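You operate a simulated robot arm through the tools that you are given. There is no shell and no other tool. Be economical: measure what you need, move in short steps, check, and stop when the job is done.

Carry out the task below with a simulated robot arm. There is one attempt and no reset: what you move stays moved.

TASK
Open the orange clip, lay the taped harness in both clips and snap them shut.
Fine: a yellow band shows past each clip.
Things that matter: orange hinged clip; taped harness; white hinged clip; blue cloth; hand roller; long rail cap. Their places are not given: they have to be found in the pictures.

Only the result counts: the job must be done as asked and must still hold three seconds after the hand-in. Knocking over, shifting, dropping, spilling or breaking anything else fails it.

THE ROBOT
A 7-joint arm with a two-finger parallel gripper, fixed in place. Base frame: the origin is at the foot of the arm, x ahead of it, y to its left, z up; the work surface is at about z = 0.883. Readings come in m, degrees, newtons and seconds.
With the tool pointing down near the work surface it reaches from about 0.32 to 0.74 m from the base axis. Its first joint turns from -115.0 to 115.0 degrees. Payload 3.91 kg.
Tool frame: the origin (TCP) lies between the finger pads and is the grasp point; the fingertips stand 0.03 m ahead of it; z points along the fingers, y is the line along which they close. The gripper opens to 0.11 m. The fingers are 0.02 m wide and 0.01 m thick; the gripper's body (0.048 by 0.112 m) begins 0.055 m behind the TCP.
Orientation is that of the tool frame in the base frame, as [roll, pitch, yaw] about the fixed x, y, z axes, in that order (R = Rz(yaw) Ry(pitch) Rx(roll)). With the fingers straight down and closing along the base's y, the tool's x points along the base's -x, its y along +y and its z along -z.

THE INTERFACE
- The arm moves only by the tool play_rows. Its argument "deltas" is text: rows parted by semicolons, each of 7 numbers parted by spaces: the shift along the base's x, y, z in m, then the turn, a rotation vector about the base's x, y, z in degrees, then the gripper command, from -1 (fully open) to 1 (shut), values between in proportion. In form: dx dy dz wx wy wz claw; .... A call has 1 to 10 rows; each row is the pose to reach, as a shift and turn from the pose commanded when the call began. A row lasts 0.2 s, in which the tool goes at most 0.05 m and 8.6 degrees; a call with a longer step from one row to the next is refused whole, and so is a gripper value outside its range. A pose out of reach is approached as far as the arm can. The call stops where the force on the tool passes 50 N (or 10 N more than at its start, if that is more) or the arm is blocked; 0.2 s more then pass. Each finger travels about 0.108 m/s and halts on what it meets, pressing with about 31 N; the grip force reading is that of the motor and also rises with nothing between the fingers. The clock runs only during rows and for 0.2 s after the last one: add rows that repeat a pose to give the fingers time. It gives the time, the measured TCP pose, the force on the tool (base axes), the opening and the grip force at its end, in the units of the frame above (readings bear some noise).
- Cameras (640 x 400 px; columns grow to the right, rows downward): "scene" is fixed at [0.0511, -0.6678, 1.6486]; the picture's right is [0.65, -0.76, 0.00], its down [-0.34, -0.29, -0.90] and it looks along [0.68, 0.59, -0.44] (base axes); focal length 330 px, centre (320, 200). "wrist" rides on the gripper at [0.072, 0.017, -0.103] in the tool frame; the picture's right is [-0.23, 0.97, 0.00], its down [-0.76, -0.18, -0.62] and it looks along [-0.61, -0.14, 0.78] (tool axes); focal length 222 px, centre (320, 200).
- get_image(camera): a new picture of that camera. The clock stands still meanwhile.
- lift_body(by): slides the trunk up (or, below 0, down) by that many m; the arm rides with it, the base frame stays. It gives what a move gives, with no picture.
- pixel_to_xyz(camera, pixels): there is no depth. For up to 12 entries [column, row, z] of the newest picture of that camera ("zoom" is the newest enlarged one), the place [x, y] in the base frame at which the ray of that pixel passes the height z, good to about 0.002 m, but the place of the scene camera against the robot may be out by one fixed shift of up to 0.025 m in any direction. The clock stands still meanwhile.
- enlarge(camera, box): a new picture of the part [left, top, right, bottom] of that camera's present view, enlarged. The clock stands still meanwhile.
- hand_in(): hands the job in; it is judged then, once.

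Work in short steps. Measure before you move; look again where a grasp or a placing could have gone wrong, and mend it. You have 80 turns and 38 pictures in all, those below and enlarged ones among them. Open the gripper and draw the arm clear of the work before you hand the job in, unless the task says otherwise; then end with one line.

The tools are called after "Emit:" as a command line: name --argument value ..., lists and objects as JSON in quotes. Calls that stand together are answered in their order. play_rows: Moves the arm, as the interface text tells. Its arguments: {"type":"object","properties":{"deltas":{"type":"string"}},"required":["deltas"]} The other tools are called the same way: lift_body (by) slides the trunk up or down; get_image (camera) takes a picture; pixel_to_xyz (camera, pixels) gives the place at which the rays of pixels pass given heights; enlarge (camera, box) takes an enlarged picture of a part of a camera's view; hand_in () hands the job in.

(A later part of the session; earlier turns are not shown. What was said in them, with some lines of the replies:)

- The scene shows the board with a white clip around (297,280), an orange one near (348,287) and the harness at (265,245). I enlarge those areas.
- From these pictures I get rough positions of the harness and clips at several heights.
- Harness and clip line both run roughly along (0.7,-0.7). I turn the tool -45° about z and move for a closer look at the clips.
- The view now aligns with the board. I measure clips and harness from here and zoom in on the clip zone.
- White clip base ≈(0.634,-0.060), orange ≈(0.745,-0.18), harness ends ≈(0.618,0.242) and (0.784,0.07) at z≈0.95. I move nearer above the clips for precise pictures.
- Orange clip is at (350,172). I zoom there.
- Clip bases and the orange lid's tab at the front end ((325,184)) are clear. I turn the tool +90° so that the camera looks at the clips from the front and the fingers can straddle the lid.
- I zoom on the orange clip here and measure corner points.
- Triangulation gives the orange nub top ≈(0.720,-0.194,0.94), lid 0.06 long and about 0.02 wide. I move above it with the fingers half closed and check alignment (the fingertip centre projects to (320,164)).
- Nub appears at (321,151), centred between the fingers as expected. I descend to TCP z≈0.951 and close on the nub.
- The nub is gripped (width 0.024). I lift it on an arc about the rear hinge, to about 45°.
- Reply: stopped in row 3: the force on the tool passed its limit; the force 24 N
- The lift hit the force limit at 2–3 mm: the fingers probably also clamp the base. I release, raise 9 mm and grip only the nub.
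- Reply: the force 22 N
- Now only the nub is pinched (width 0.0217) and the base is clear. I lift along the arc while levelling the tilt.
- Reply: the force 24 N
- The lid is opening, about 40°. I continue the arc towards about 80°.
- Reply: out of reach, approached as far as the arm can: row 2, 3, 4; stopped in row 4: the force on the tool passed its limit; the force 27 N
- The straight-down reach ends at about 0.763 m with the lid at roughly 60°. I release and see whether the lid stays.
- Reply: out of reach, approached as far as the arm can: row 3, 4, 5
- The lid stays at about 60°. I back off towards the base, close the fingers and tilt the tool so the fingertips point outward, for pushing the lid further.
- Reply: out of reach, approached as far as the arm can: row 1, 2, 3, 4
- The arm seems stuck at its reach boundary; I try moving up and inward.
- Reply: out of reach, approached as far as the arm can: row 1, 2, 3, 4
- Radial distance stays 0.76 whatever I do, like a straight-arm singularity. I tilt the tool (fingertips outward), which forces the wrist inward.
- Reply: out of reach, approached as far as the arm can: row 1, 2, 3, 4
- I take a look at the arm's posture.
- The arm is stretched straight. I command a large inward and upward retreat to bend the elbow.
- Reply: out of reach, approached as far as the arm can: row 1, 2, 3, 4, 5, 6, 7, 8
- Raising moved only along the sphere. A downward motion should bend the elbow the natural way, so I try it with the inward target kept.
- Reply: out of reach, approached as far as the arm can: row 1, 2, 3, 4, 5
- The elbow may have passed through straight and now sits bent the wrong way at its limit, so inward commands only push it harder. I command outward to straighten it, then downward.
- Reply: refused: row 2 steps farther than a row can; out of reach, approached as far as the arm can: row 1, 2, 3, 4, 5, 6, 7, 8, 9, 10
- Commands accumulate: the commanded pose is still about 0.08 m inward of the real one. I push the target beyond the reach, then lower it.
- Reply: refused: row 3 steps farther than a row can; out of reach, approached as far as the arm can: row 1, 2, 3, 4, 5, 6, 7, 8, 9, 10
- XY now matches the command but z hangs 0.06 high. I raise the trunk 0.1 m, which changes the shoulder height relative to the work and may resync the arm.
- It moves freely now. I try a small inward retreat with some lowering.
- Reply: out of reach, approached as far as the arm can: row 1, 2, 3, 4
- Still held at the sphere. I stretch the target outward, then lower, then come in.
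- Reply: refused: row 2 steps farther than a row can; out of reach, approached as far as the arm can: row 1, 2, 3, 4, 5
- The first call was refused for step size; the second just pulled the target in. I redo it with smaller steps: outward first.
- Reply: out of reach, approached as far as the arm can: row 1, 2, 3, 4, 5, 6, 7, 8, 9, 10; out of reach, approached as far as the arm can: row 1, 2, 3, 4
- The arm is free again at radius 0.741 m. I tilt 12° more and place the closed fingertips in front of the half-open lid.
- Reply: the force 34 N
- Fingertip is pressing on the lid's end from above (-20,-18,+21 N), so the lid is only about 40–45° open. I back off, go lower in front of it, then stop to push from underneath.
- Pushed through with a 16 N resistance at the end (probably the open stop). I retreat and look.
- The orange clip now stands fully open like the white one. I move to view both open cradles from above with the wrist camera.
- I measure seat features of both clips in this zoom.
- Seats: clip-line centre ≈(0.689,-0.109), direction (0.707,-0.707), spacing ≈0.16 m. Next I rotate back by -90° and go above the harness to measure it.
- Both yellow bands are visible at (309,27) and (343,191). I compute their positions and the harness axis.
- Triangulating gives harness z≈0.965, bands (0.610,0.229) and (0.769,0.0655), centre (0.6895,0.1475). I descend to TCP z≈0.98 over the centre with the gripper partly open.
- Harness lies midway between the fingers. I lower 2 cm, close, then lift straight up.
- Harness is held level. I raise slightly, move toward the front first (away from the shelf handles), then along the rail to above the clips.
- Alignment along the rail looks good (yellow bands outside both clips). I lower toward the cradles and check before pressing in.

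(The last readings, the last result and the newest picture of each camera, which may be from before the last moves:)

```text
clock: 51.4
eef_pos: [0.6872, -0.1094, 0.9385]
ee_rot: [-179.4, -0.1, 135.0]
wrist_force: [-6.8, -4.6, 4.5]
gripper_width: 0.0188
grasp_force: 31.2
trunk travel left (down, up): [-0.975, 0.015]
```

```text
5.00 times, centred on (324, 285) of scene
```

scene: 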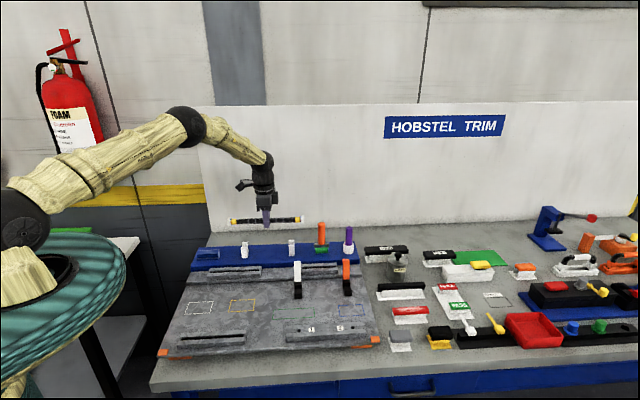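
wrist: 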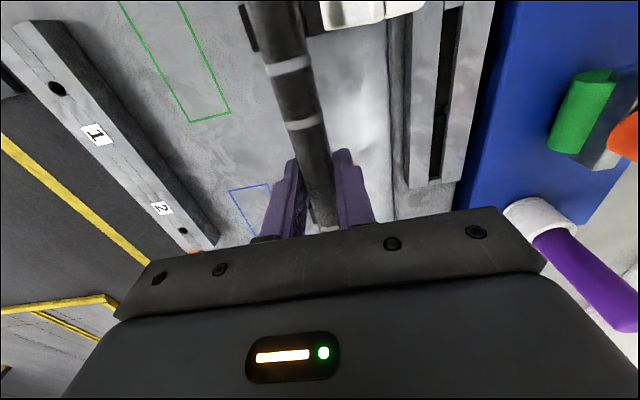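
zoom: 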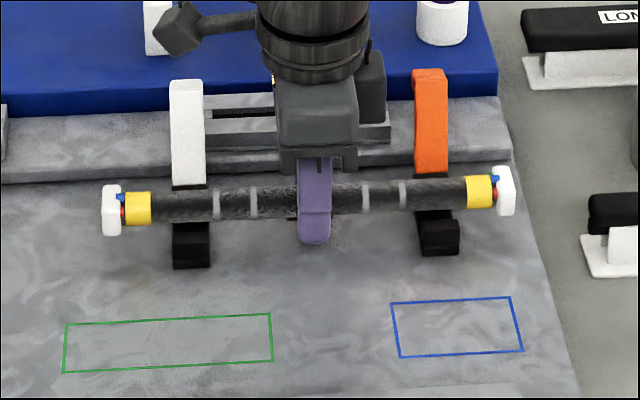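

Contact pushes toward the front (-u), so the harness touches the taller rear posts. I shift 4 mm to the front and lower further.

Emit:
play_rows --deltas "-0.003 -0.003 0.002 0 0 0 1; -0.003 -0.003 -0.004 0 0 0 1; -0.003 -0.003 -0.01 0 0 0 1; -0.003 -0.003 -0.014 0 0 0 1; -0.003 -0.003 -0.014 0 0 0 1"

```text
clock: 52.5
eef_pos: [0.6861, -0.1119, 0.9296]
ee_rot: [-179.8, 0.5, 135.1]
wrist_force: [-2.3, 0.1, 38.5]
gripper_width: 0.019
grasp_force: 31.0
trunk travel left (down, up): [-0.975, 0.015]
```

Firm vertical contact, 38 N at TCP z 0.930. I check whether it is seated.

Emit:
enlarge --camera "scene" --box '[272, 255, 368, 315]'

```text
6.67 times, centred on (320, 285) of scene
```

zoom: 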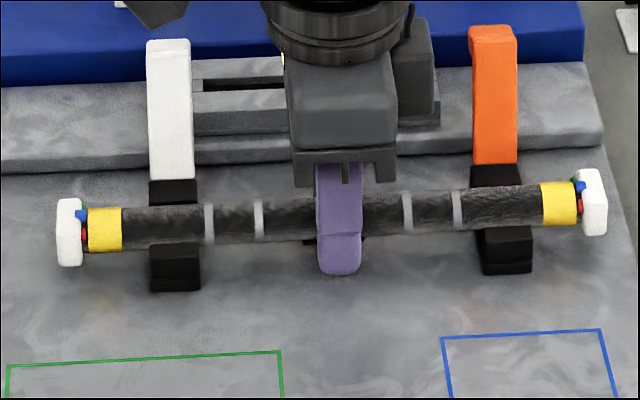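

The harness appears seated: front posts below it, rear posts behind it, both bands outside the clips. I release it and rise.

Emit:
play_rows --deltas "0 0 0.004 0 0 0 1; 0 0 0.004 0 0 0 0.5; 0 0 0.004 0 0 0 0.3; 0 0 0.01 0 0 0 0.2; 0 0 0.03 0 0 0 0.2; 0 0 0.07 0 0 0 0.2; 0 0 0.11 0 0 0 0.2; 0 0 0.15 0 0 0 0.2"

Emit:
play_rows --deltas "-0.01 -0.01 0 0 0 8.5 0.2; -0.02 -0.02 0 0 0 17 0.2; -0.03 -0.03 0 0 0 25.5 0.2; -0.03 -0.04 0 0 0 34 0.2; -0.03 -0.05 0 0 0 42.5 0.2; -0.03 -0.06 0 0 0 51 0.2; -0.03 -0.07 0 0 0 59.5 0.2; -0.03 -0.08 0 0 0 68 0.2; -0.03 -0.09 0 0 0 76.5 0.2; -0.03 -0.1 0 0 0 85 0.2"

Emit:
enlarge --camera "scene" --box '[256, 245, 384, 325]'

```text
clock: 54.4
eef_pos: [0.6855, -0.1114, 1.0739]
ee_rot: [-179.2, -0.1, 135.1]
wrist_force: [-0.1, 0.2, -0.1]
gripper_width: 0.0442
grasp_force: 0.1
trunk travel left (down, up): [-0.975, 0.015]
```

```text
clock: 56.5
eef_pos: [0.6559, -0.2122, 1.0755]
ee_rot: [-179.4, 0.1, -139.7]
wrist_force: [0.4, 0.6, 0.6]
gripper_width: 0.0442
grasp_force: 0.0
trunk travel left (down, up): [-0.975, 0.015]
```

```text
5.00 times, centred on (320, 285) of scene
```

zoom: 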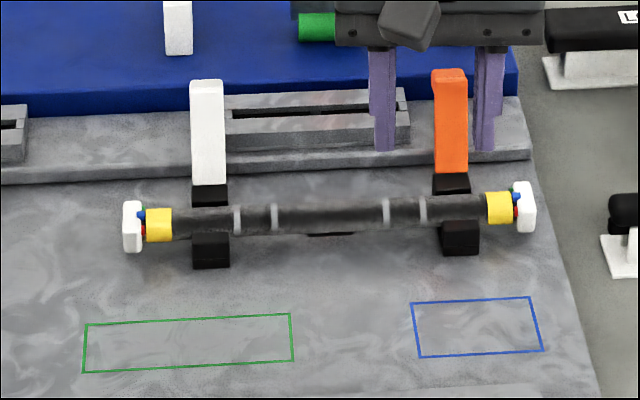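

Harness stays seated. I set the yaw, then tilt 40° while moving to a pre-pose in front of the orange lid's free end.

Emit:
play_rows --deltas "0 0 0 0 0 4.7 0.1; 0 0 0 0 0 4.7 0.1"

Emit:
play_rows --deltas "0.01 0.004 0 4.7 -4.7 0 0.1; 0.022 0.009 -0.005 9.4 -9.4 0 0.1; 0.034 0.013 -0.01 14.1 -14.1 0 0.1; 0.046 0.017 -0.02 18.8 -18.8 0 0.1; 0.058 0.022 -0.033 23.5 -23.5 0 0.1; 0.071 0.026 -0.045 28.3 -28.3 0 0.1; 0.071 0.026 -0.045 28.3 -28.3 0 0.1"

Emit:
enlarge --camera "wrist" --box '[224, 90, 416, 210]'

```text
clock: 57.1
eef_pos: [0.6561, -0.2102, 1.0746]
ee_rot: [-179.4, 0.1, -135.2]
wrist_force: [0.5, 0.0, 0.8]
gripper_width: 0.0495
grasp_force: 0.0
trunk travel left (down, up): [-0.975, 0.015]
```

```text
clock: 58.8
eef_pos: [0.727, -0.1851, 1.0293]
ee_rot: [-179.4, 40.2, -135.3]
wrist_force: [-0.5, -1.1, 0.3]
gripper_width: 0.0494
grasp_force: 0.1
trunk travel left (down, up): [-0.975, 0.015]
```

```text
3.33 times, centred on (320, 150) of wrist
```

zoom: 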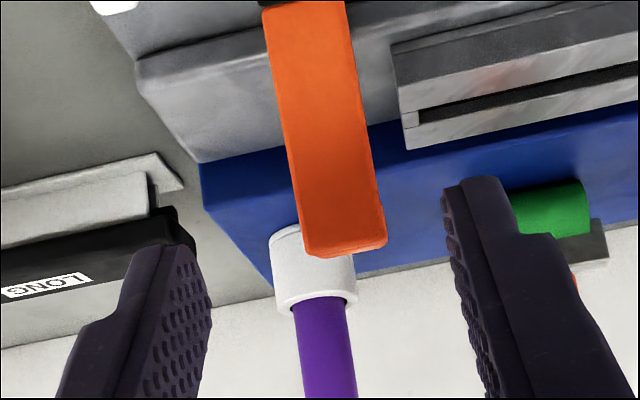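

The lid is nicely between the fingers. I advance along the tool axis and pinch it near its end.

Emit:
play_rows --deltas "0.01 0.01 -0.014 0 0 0 0.1; 0.02 0.02 -0.028 0 0 0 0.1; 0.03 0.03 -0.044 0 0 0 0.1; 0.032 0.032 -0.046 0 0 0 0.3; 0.032 0.032 -0.046 0 0 0 1; 0.032 0.032 -0.046 0 0 0 1; 0.032 0.032 -0.046 0 0 0 1"

```text
clock: 60.4
eef_pos: [0.7579, -0.153, 0.9827]
ee_rot: [-179.5, 40.1, -135.4]
wrist_force: [-1.3, -0.1, 0.0]
gripper_width: 0.0211
grasp_force: 44.6
trunk travel left (down, up): [-0.975, 0.015]
```

Pinched (0.021 m). I swing the lid forward and down along its arc to about 40°.

Emit:
play_rows --deltas "-0.004 -0.004 0.0 0 0 0 1; -0.008 -0.008 0 0 0 0 1; -0.0117 -0.0117 0 0 0 0 1; -0.018 -0.018 -0.0025 0 0 0 1; -0.024 -0.024 -0.0065 0 0 0 1; -0.028 -0.028 -0.011 0 0 0 1; -0.0315 -0.0315 -0.015 0 0 0 1; -0.0346 -0.0346 -0.02 0 0 0 1; -0.0346 -0.0346 -0.02 0 0 0 1"

```text
clock: 62.4
eef_pos: [0.7235, -0.1892, 0.9623]
ee_rot: [-179.5, 40.1, -135.3]
wrist_force: [0.6, -0.1, 0.6]
gripper_width: 0.0001
grasp_force: 37.5
trunk travel left (down, up): [-0.975, 0.015]
```

The grip slipped off (width 0). I retreat along the tool axis and look.

Emit:
play_rows --deltas "-0.018 -0.018 0.03 0 0 0 1; -0.036 -0.036 0.06 0 0 0 1; -0.05 -0.05 0.09 0 0 0 1"

Emit:
enlarge --camera "scene" --box '[272, 240, 400, 320]'

```text
clock: 63.1
eef_pos: [0.6722, -0.2395, 1.0525]
ee_rot: [-179.6, 40.2, -135.3]
wrist_force: [-0.7, -0.1, -0.5]
gripper_width: 0.0
grasp_force: 37.6
trunk travel left (down, up): [-0.975, 0.015]
```

```text
5.00 times, centred on (336, 280) of scene
```

zoom: 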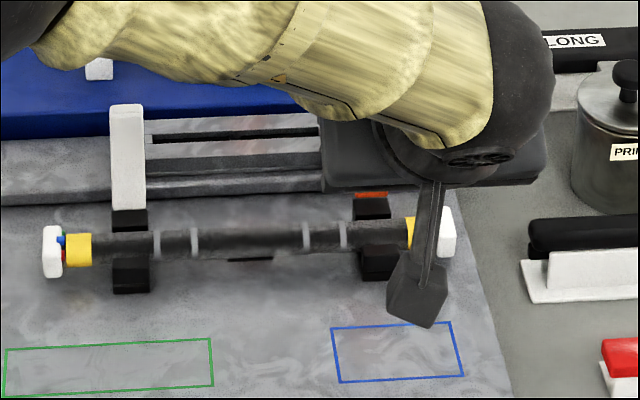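

The lid probably stayed near upright. New plan: close it from behind with closed fingers, tilting the tool along the rail direction to gain reach. First I level the tool and rise.

Emit:
play_rows --deltas "-0.005 0.005 0.015 -5 5 0 1; -0.01 0.01 0.03 -10 10 0 1; -0.015 0.02 0.05 -15 15 0 1; -0.015 0.03 0.07 -20 20 0 1; -0.015 0.04 0.07 -25 25 0 1; -0.015 0.05 0.07 -28.3 28.3 0 1; -0.015 0.05 0.07 -28.3 28.3 0 1"

Emit:
play_rows --deltas "0 0 0 0 0 -8.5 1; 0 0 0 0 0 -17 1; 0 0 0 0 0 -25.5 1; 0 0 0 0 0 -34 1; 0 0 0 0 0 -42.5 1; 0 0.01 0 0 0 -51 1; 0 0.02 0 0 0 -59.5 1; 0 0.03 0 0 0 -68 1; 0 0.04 0 0 0 -76.5 1; 0 0.05 0 0 0 -85 1"

Emit:
play_rows --deltas "0 0 0 0 0 -5 1; 0 0 0 0 0 -5 1"

```text
clock: 64.8
eef_pos: [0.6601, -0.1894, 1.1222]
ee_rot: [-179.3, 0.1, -135.3]
wrist_force: [-0.5, -0.3, 0.0]
gripper_width: 0.0
grasp_force: 37.3
trunk travel left (down, up): [-0.975, 0.015]
```

```text
clock: 67.0
eef_pos: [0.6591, -0.1372, 1.1226]
ee_rot: [-179.3, 0.0, 139.6]
wrist_force: [-0.4, 0.9, -0.8]
gripper_width: 0.0
grasp_force: 37.7
trunk travel left (down, up): [-0.975, 0.015]
```

```text
clock: 67.5
eef_pos: [0.6586, -0.139, 1.1224]
ee_rot: [-179.4, 0.0, 134.7]
wrist_force: [0.0, -0.8, -0.6]
gripper_width: 0.0
grasp_force: 38.0
trunk travel left (down, up): [-0.975, 0.015]
```

Now the white lid first (easy reach): I go behind it at (0.678,-0.006) and lower the closed fingertips to z≈0.957.

Emit:
play_rows --deltas "0.005 0.035 0 0 0 0 1; 0.01 0.07 0 0 0 0 1; 0.015 0.105 0 0 0 0 1; 0.0194 0.133 -0.01 0 0 0 1; 0.0194 0.133 -0.04 0 0 0 1; 0.0194 0.133 -0.08 0 0 0 1; 0.0194 0.133 -0.115 0 0 0 1; 0.0194 0.133 -0.135 0 0 0 1; 0.0194 0.133 -0.135 0 0 0 1"

```text
clock: 69.5
eef_pos: [0.6795, -0.005, 0.9891]
ee_rot: [-179.4, 0.1, 134.9]
wrist_force: [0.1, -0.6, -0.1]
gripper_width: 0.0
grasp_force: 37.9
trunk travel left (down, up): [-0.975, 0.015]
```

Clear behind the lid. I sweep forward and down to fold it over the harness.

Emit:
play_rows --deltas "-0.009 -0.009 0 0 0 0 1; -0.018 -0.018 0 0 0 0 1; -0.026 -0.026 0 0 0 0 1; -0.0368 -0.0368 0 0 0 0 1; -0.0474 -0.0474 -0.002 0 0 0 1; -0.051 -0.051 -0.009 0 0 0 1; -0.056 -0.056 -0.014 0 0 0 1; -0.058 -0.058 -0.02 0 0 0 1; -0.058 -0.058 -0.02 0 0 0 1"

```text
clock: 70.3
eef_pos: [0.6639, -0.0194, 0.9961]
ee_rot: [179.6, 0.6, 135.0]
wrist_force: [-3.4, 8.3, 14.5]
gripper_width: 0.0
grasp_force: 37.6
trunk travel left (down, up): [-0.975, 0.015]
stopped in row 3: the force on the tool passed its limit (the readings are from after the stop); the commanded pose is now the measured one
```

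Force limit tripped as the finger met the lid at speed. I continue much more slowly.

Emit:
play_rows --deltas "0.002 0.002 0 0 0 0 1; 0 0 0 0 0 0 1; -0.002 -0.002 0 0 0 0 1; -0.004 -0.004 0 0 0 0 1; -0.006 -0.006 0 0 0 0 1; -0.008 -0.008 0 0 0 0 1; -0.010 -0.010 0 0 0 0 1; -0.012 -0.012 0 0 0 0 1; -0.014 -0.014 0 0 0 0 1; -0.016 -0.016 0 0 0 0 1"

```text
clock: 72.5
eef_pos: [0.6483, -0.0396, 0.9935]
ee_rot: [179.7, 0.6, 134.9]
wrist_force: [0.4, -0.3, -0.8]
gripper_width: 0.0
grasp_force: 37.8
trunk travel left (down, up): [-0.975, 0.015]
```

It moved on freely. I continue slowly forward and down.

Emit:
play_rows --deltas "-0.004 -0.004 0 0 0 0 1; -0.008 -0.008 -0.001 0 0 0 1; -0.0115 -0.0115 -0.003 0 0 0 1; -0.0145 -0.0145 -0.0065 0 0 0 1; -0.018 -0.018 -0.011 0 0 0 1; -0.021 -0.021 -0.0155 0 0 0 1; -0.0235 -0.0235 -0.019 0 0 0 1; -0.025 -0.025 -0.0225 0 0 0 1; -0.0265 -0.0265 -0.0255 0 0 0 1; -0.0265 -0.0265 -0.0255 0 0 0 1"

```text
clock: 74.7
eef_pos: [0.6225, -0.0652, 0.9696]
ee_rot: [179.8, 0.6, 135.0]
wrist_force: [1.7, -0.1, 0.3]
gripper_width: 0.0
grasp_force: 38.0
trunk travel left (down, up): [-0.975, 0.015]
```

Tip is now over the lid's front end at z≈0.94. I press down slowly; contact should come at about 0.934–0.94 if the lid is there.

Emit:
play_rows --deltas "0 0 -0.003 0 0 0 1; 0 0 -0.006 0 0 0 1; 0 0 -0.009 0 0 0 1; 0 0 -0.012 0 0 0 1; 0 0 -0.014 0 0 0 1"

Emit:
enlarge --camera "scene" --box '[256, 230, 384, 310]'

```text
clock: 75.7
eef_pos: [0.6223, -0.0657, 0.966]
ee_rot: [179.6, 0.8, 135.0]
wrist_force: [-17.4, 2.0, 35.2]
gripper_width: 0.0
grasp_force: 37.5
trunk travel left (down, up): [-0.975, 0.015]
stopped in row 5: the force on the tool passed its limit (the readings are from after the stop); the commanded pose is now the measured one
```

```text
5.00 times, centred on (320, 270) of scene
```

zoom: 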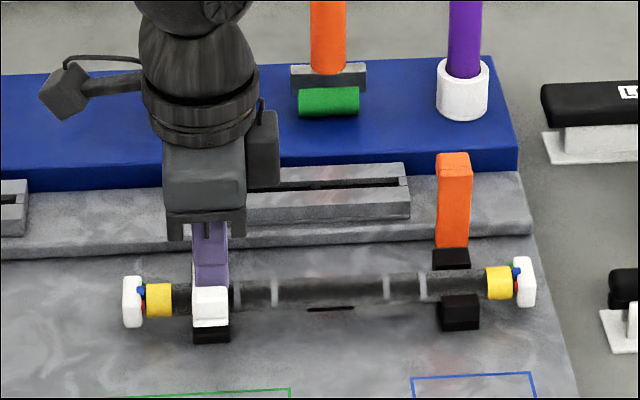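

White lid is folded over the harness; contact at tip 0.936 with >50 N. I press once more, a bit nearer to the lid's front end, to be sure of the snap.

Emit:
play_rows --deltas "0 0 0.006 0.3 0.3 0 1; -0.004 -0.004 0.006 0.3 0.3 0 1; -0.004 -0.004 0.0 0.3 0.3 0 1; -0.004 -0.004 -0.004 0.3 0.3 0 1; -0.004 -0.004 -0.008 0.3 0.3 0 1; -0.004 -0.004 -0.012 0.3 0.3 0 1; -0.004 -0.004 -0.016 0.3 0.3 0 1"

```text
clock: 76.8
eef_pos: [0.6228, -0.0702, 0.9646]
ee_rot: [179.2, 1.1, 134.9]
wrist_force: [-14.6, 2.8, 30.3]
gripper_width: 0.0
grasp_force: 37.4
trunk travel left (down, up): [-0.975, 0.015]
stopped in row 5: the force on the tool passed its limit (the readings are from after the stop); the commanded pose is now the measured one
```

White is firm. I rise, tilt 20° along the rail direction, and go behind the orange lid.

Emit:
play_rows --deltas "0 0 0.04 0.3 0.3 0 1; 0 0 0.08 0.3 0.3 0 1; 0.01 0 0.12 -4 -4 0 1; 0.03 0 0.13 -9 -9 0 1; 0.06 -0.01 0.13 -13.5 -13.5 0 1; 0.1 -0.02 0.13 -13.5 -13.5 0 1; 0.13 -0.035 0.13 -13.5 -13.5 0 1; 0.16 -0.045 0.12 -13.5 -13.5 0 1; 0.16 -0.045 0.12 -13.5 -13.5 0 1"

```text
clock: 78.8
eef_pos: [0.7848, -0.1156, 1.0793]
ee_rot: [179.2, 20.1, 134.9]
wrist_force: [-0.7, -0.3, 0.0]
gripper_width: 0.0002
grasp_force: 38.0
trunk travel left (down, up): [-0.975, 0.015]
```

Reached without trouble. I lower behind the lid.

Emit:
play_rows --deltas "0 0 -0.03 0 0 0 1; 0 0 -0.06 0 0 0 1; 0 0 -0.08 0 0 0 1; 0 0 -0.088 0 0 0 1; 0 0 -0.088 0 0 0 1"

Emit:
play_rows --deltas "-0.003 -0.003 0 0 0 0 1; -0.006 -0.006 0 0 0 0 1; -0.008 -0.008 0 0 0 0 1; -0.010 -0.010 0 0 0 0 1; -0.012 -0.012 0 0 0 0 1; -0.014 -0.014 0 0 0 0 1; -0.017 -0.017 0 0 0 0 1; -0.020 -0.020 0 0 0 0 1; -0.024 -0.024 0 0 0 0 1; -0.028 -0.028 0 0 0 0 1"

```text
clock: 80.0
eef_pos: [0.782, -0.1146, 0.9928]
ee_rot: [179.1, 20.0, 134.9]
wrist_force: [-1.1, 0.6, 0.7]
gripper_width: 0.0
grasp_force: 37.7
out of reach, approached as far as the arm can: row 4, 5
trunk travel left (down, up): [-0.975, 0.015]
```

```text
clock: 82.2
eef_pos: [0.7758, -0.1429, 0.988]
ee_rot: [179.1, 20.0, 134.9]
wrist_force: [-0.2, -0.1, -0.1]
gripper_width: 0.0
grasp_force: 37.6
out of reach, approached as far as the arm can: row 3, 4, 5, 6, 7, 8, 9, 10
trunk travel left (down, up): [-0.975, 0.015]
```

The arm hit its reach limit again low down (shoulder is now higher than the wrist). I retreat outward and up, as in the recovery that worked.

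Emit:
play_rows --deltas "0.015 0.015 0.02 0 0 0 1; 0.02 0.018 0.06 0 0 0 1; 0.03 0.012 0.1 0 0 0 1; 0.045 0.005 0.14 0 0 0 1; 0.06 0 0.18 0 0 0 1; 0.08 -0.01 0.21 0 0 0 1; 0.12 -0.015 0.22 0 0 0 1; 0.14 -0.02 0.22 0 0 0 1"

Emit:
play_rows --deltas "0 0 -0.04 0 0 0 1; 0 0 -0.08 0 0 0 1; 0 0 -0.12 0 0 0 1; 0 0 -0.15 0 0 0 1; -0.02 0.005 -0.15 0 0 0 1; -0.05 0.01 -0.15 0 0 0 1"

```text
clock: 84.0
eef_pos: [0.8093, -0.1443, 1.2025]
ee_rot: [179.1, 20.0, 134.9]
wrist_force: [-0.1, 0.5, -0.2]
gripper_width: 0.0
grasp_force: 37.8
out of reach, approached as far as the arm can: row 1, 4, 5, 6, 7, 8
trunk travel left (down, up): [-0.975, 0.015]
```

```text
clock: 85.4
eef_pos: [0.7586, -0.1338, 1.0556]
ee_rot: [179.0, 20.2, 134.9]
wrist_force: [0.7, -0.6, -0.1]
gripper_width: 0.0004
grasp_force: 37.4
out of reach, approached as far as the arm can: row 2, 3, 4
trunk travel left (down, up): [-0.975, 0.015]
```

Free again. I raise the tool and bring the trunk back down 0.1 m, which gives more reach at low heights.

Emit:
play_rows --deltas "-0.02 0.005 0.04 0 0 0 1; -0.04 0.01 0.08 0 0 0 1; -0.05 0.02 0.12 0 0 0 1; -0.05 0.02 0.12 0 0 0 1"

Emit:
lift_body --by -0.1

```text
clock: 86.4
eef_pos: [0.7131, -0.114, 1.1751]
ee_rot: [179.1, 20.0, 134.9]
wrist_force: [-0.3, -0.4, -0.1]
gripper_width: 0.0001
grasp_force: 37.4
trunk travel left (down, up): [-0.975, 0.015]
```

```text
clock: 87.7
eef_pos: [0.7105, -0.1136, 1.076]
ee_rot: [179.0, 20.1, 134.9]
wrist_force: [-0.4, 0.1, -0.6]
gripper_width: 0.0
grasp_force: 38.1
trunk travel left (down, up): [-0.875, 0.115]
```

I go back above the spot behind the orange lid and lower.

Emit:
play_rows --deltas "0.03 0 0 0 0 0 1; 0.055 0 0 0 0 0 1; 0.0745 -0.001 0 0 0 0 1; 0.0745 -0.001 -0.03 0 0 0 1; 0.0745 -0.001 -0.06 0 0 0 1; 0.0745 -0.001 -0.083 0 0 0 1; 0.0745 -0.001 -0.083 0 0 0 1"

```text
clock: 89.3
eef_pos: [0.7856, -0.1167, 0.9926]
ee_rot: [179.2, 20.2, 135.0]
wrist_force: [0.4, -0.1, 0.1]
gripper_width: 0.0002
grasp_force: 37.2
trunk travel left (down, up): [-0.875, 0.115]
```

In place and within reach. I sweep slowly forward.

Emit:
play_rows --deltas "-0.003 -0.003 0 0 0 0 1; -0.006 -0.006 0 0 0 0 1; -0.009 -0.009 0 0 0 0 1; -0.011 -0.011 0 0 0 0 1; -0.013 -0.013 0 0 0 0 1; -0.015 -0.015 0 0 0 0 1; -0.018 -0.018 0 0 0 0 1; -0.021 -0.021 0 0 0 0 1; -0.025 -0.025 0 0 0 0 1; -0.029 -0.029 0 0 0 0 1"

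```text
clock: 91.5
eef_pos: [0.7566, -0.1447, 0.9922]
ee_rot: [179.0, 20.0, 134.9]
wrist_force: [-0.9, -0.2, -0.5]
gripper_width: 0.0
grasp_force: 37.7
trunk travel left (down, up): [-0.875, 0.115]
```

Same as for the white one; I continue forward and down.

Emit:
play_rows --deltas "-0.004 -0.004 0 0 0 0 1; -0.008 -0.008 -0.001 0 0 0 1; -0.0115 -0.0115 -0.003 0 0 0 1; -0.0145 -0.0145 -0.0065 0 0 0 1; -0.018 -0.018 -0.011 0 0 0 1; -0.021 -0.021 -0.0155 0 0 0 1; -0.0235 -0.0235 -0.019 0 0 0 1; -0.0255 -0.0255 -0.022 0 0 0 1; -0.028 -0.028 -0.0225 0 0 0 1; -0.028 -0.028 -0.0225 0 0 0 1"

Emit:
play_rows --deltas "0 0 -0.003 0 0 0 1; 0 0 -0.006 0 0 0 1; 0 0 -0.009 0 0 0 1; 0 0 -0.012 0 0 0 1; 0 0 -0.015 0 0 0 1; 0 0 -0.018 0 0 0 1"

```text
clock: 93.7
eef_pos: [0.7285, -0.171, 0.9695]
ee_rot: [179.0, 20.0, 134.8]
wrist_force: [0.1, 0.3, -0.1]
gripper_width: 0.0
grasp_force: 37.6
trunk travel left (down, up): [-0.875, 0.115]
```

```text
clock: 95.0
eef_pos: [0.7333, -0.1743, 0.9663]
ee_rot: [178.5, 21.3, 134.7]
wrist_force: [-9.4, 2.9, 23.7]
gripper_width: 0.0001
grasp_force: 38.1
trunk travel left (down, up): [-0.875, 0.115]
stopped in row 6: the force on the tool passed its limit (the readings are from after the stop); the commanded pose is now the measured one
```

Contact at tip ≈0.938. I rise, take out most of the tilt, and press straight down on the lid's front end.

Emit:
play_rows --deltas "0 0 0.015 3 3 0 1; 0 -0.002 0.03 7 7 0 1; 0 -0.004 0.03 11 11 0 1; -0.001 -0.006 0.03 13.5 13.5 0 1; -0.001 -0.006 0.03 13.5 13.5 0 1; -0.001 -0.006 0.012 13.5 13.5 0 1; -0.001 -0.006 0.006 13.5 13.5 0 1; -0.001 -0.006 0.002 13.5 13.5 0 1"

Emit:
play_rows --deltas "0 0 -0.003 0 0 0 1; 0 0 -0.006 0 0 0 1; 0 0 -0.009 0 0 0 1; 0 0 -0.012 0 0 0 1; 0 0 -0.015 0 0 0 1; 0 0 -0.018 0 0 0 1; 0 0 -0.021 0 0 0 1"

```text
clock: 96.8
eef_pos: [0.7316, -0.1788, 0.9654]
ee_rot: [178.6, 1.8, 134.8]
wrist_force: [-1.6, 1.0, 11.7]
gripper_width: 0.0
grasp_force: 37.8
trunk travel left (down, up): [-0.875, 0.115]
```

```text
clock: 97.7
eef_pos: [0.733, -0.1793, 0.9659]
ee_rot: [178.3, 2.6, 134.8]
wrist_force: [-10.7, 2.5, 23.0]
gripper_width: 0.0
grasp_force: 37.2
trunk travel left (down, up): [-0.875, 0.115]
stopped in row 4: the force on the tool passed its limit (the readings are from after the stop); the commanded pose is now the measured one
```

Firm at tip 0.936, same as the white clip. I rise, draw clear and inspect.

Emit:
play_rows --deltas "0 0 0.03 0 0 0 1; -0.02 0 0.07 0 0 0 1; -0.05 0.01 0.1 0 0 0 1; -0.09 0.02 0.12 0 0 0 0.5; -0.13 0.03 0.14 0 0 0 0; -0.17 0.04 0.16 0 0 0 -1; -0.21 0.05 0.18 0 0 0 -1; -0.25 0.05 0.2 0 0 0 -1; -0.25 0.05 0.2 0 0 0 -1"

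Emit:
enlarge --camera "scene" --box '[272, 255, 368, 315]'

```text
clock: 99.7
eef_pos: [0.4861, -0.1291, 1.1626]
ee_rot: [178.6, 2.1, 134.7]
wrist_force: [0.3, 0.6, -0.5]
gripper_width: 0.11
grasp_force: 0.0
trunk travel left (down, up): [-0.875, 0.115]
```

```text
6.67 times, centred on (320, 285) of scene
```

zoom: 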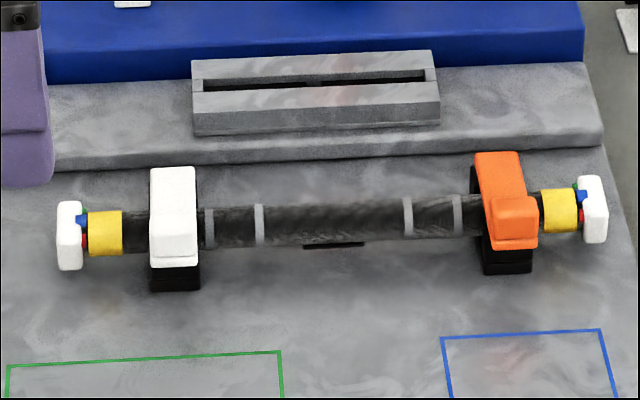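

Both lids are shut over the harness and a yellow band shows past each clip. I use the last picture to check that nothing else was disturbed.

Emit:
get_image --camera "scene"

```text
0 pictures are left
```

scene: 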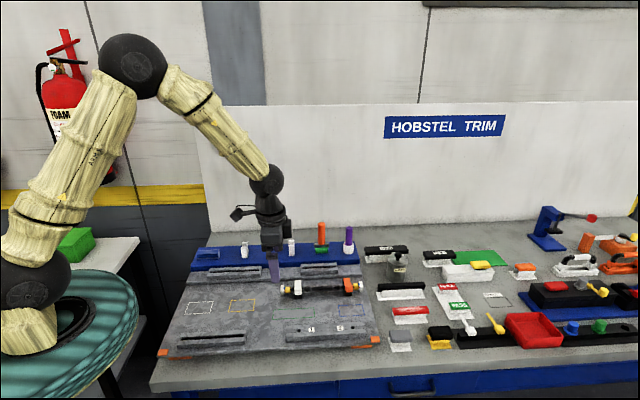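

Everything else stands where it was, the gripper is open and the arm is clear. I hand in.

Emit:
hand_in

```text
The job is handed in.
```

I opened the orange clip, laid the taped harness in both clips and pressed both lids shut. A yellow band shows past each clip, and nothing else looked moved in the last picture. The snap itself was not measured directly; I judged it from both lids standing firm when pressed with about 50 N.
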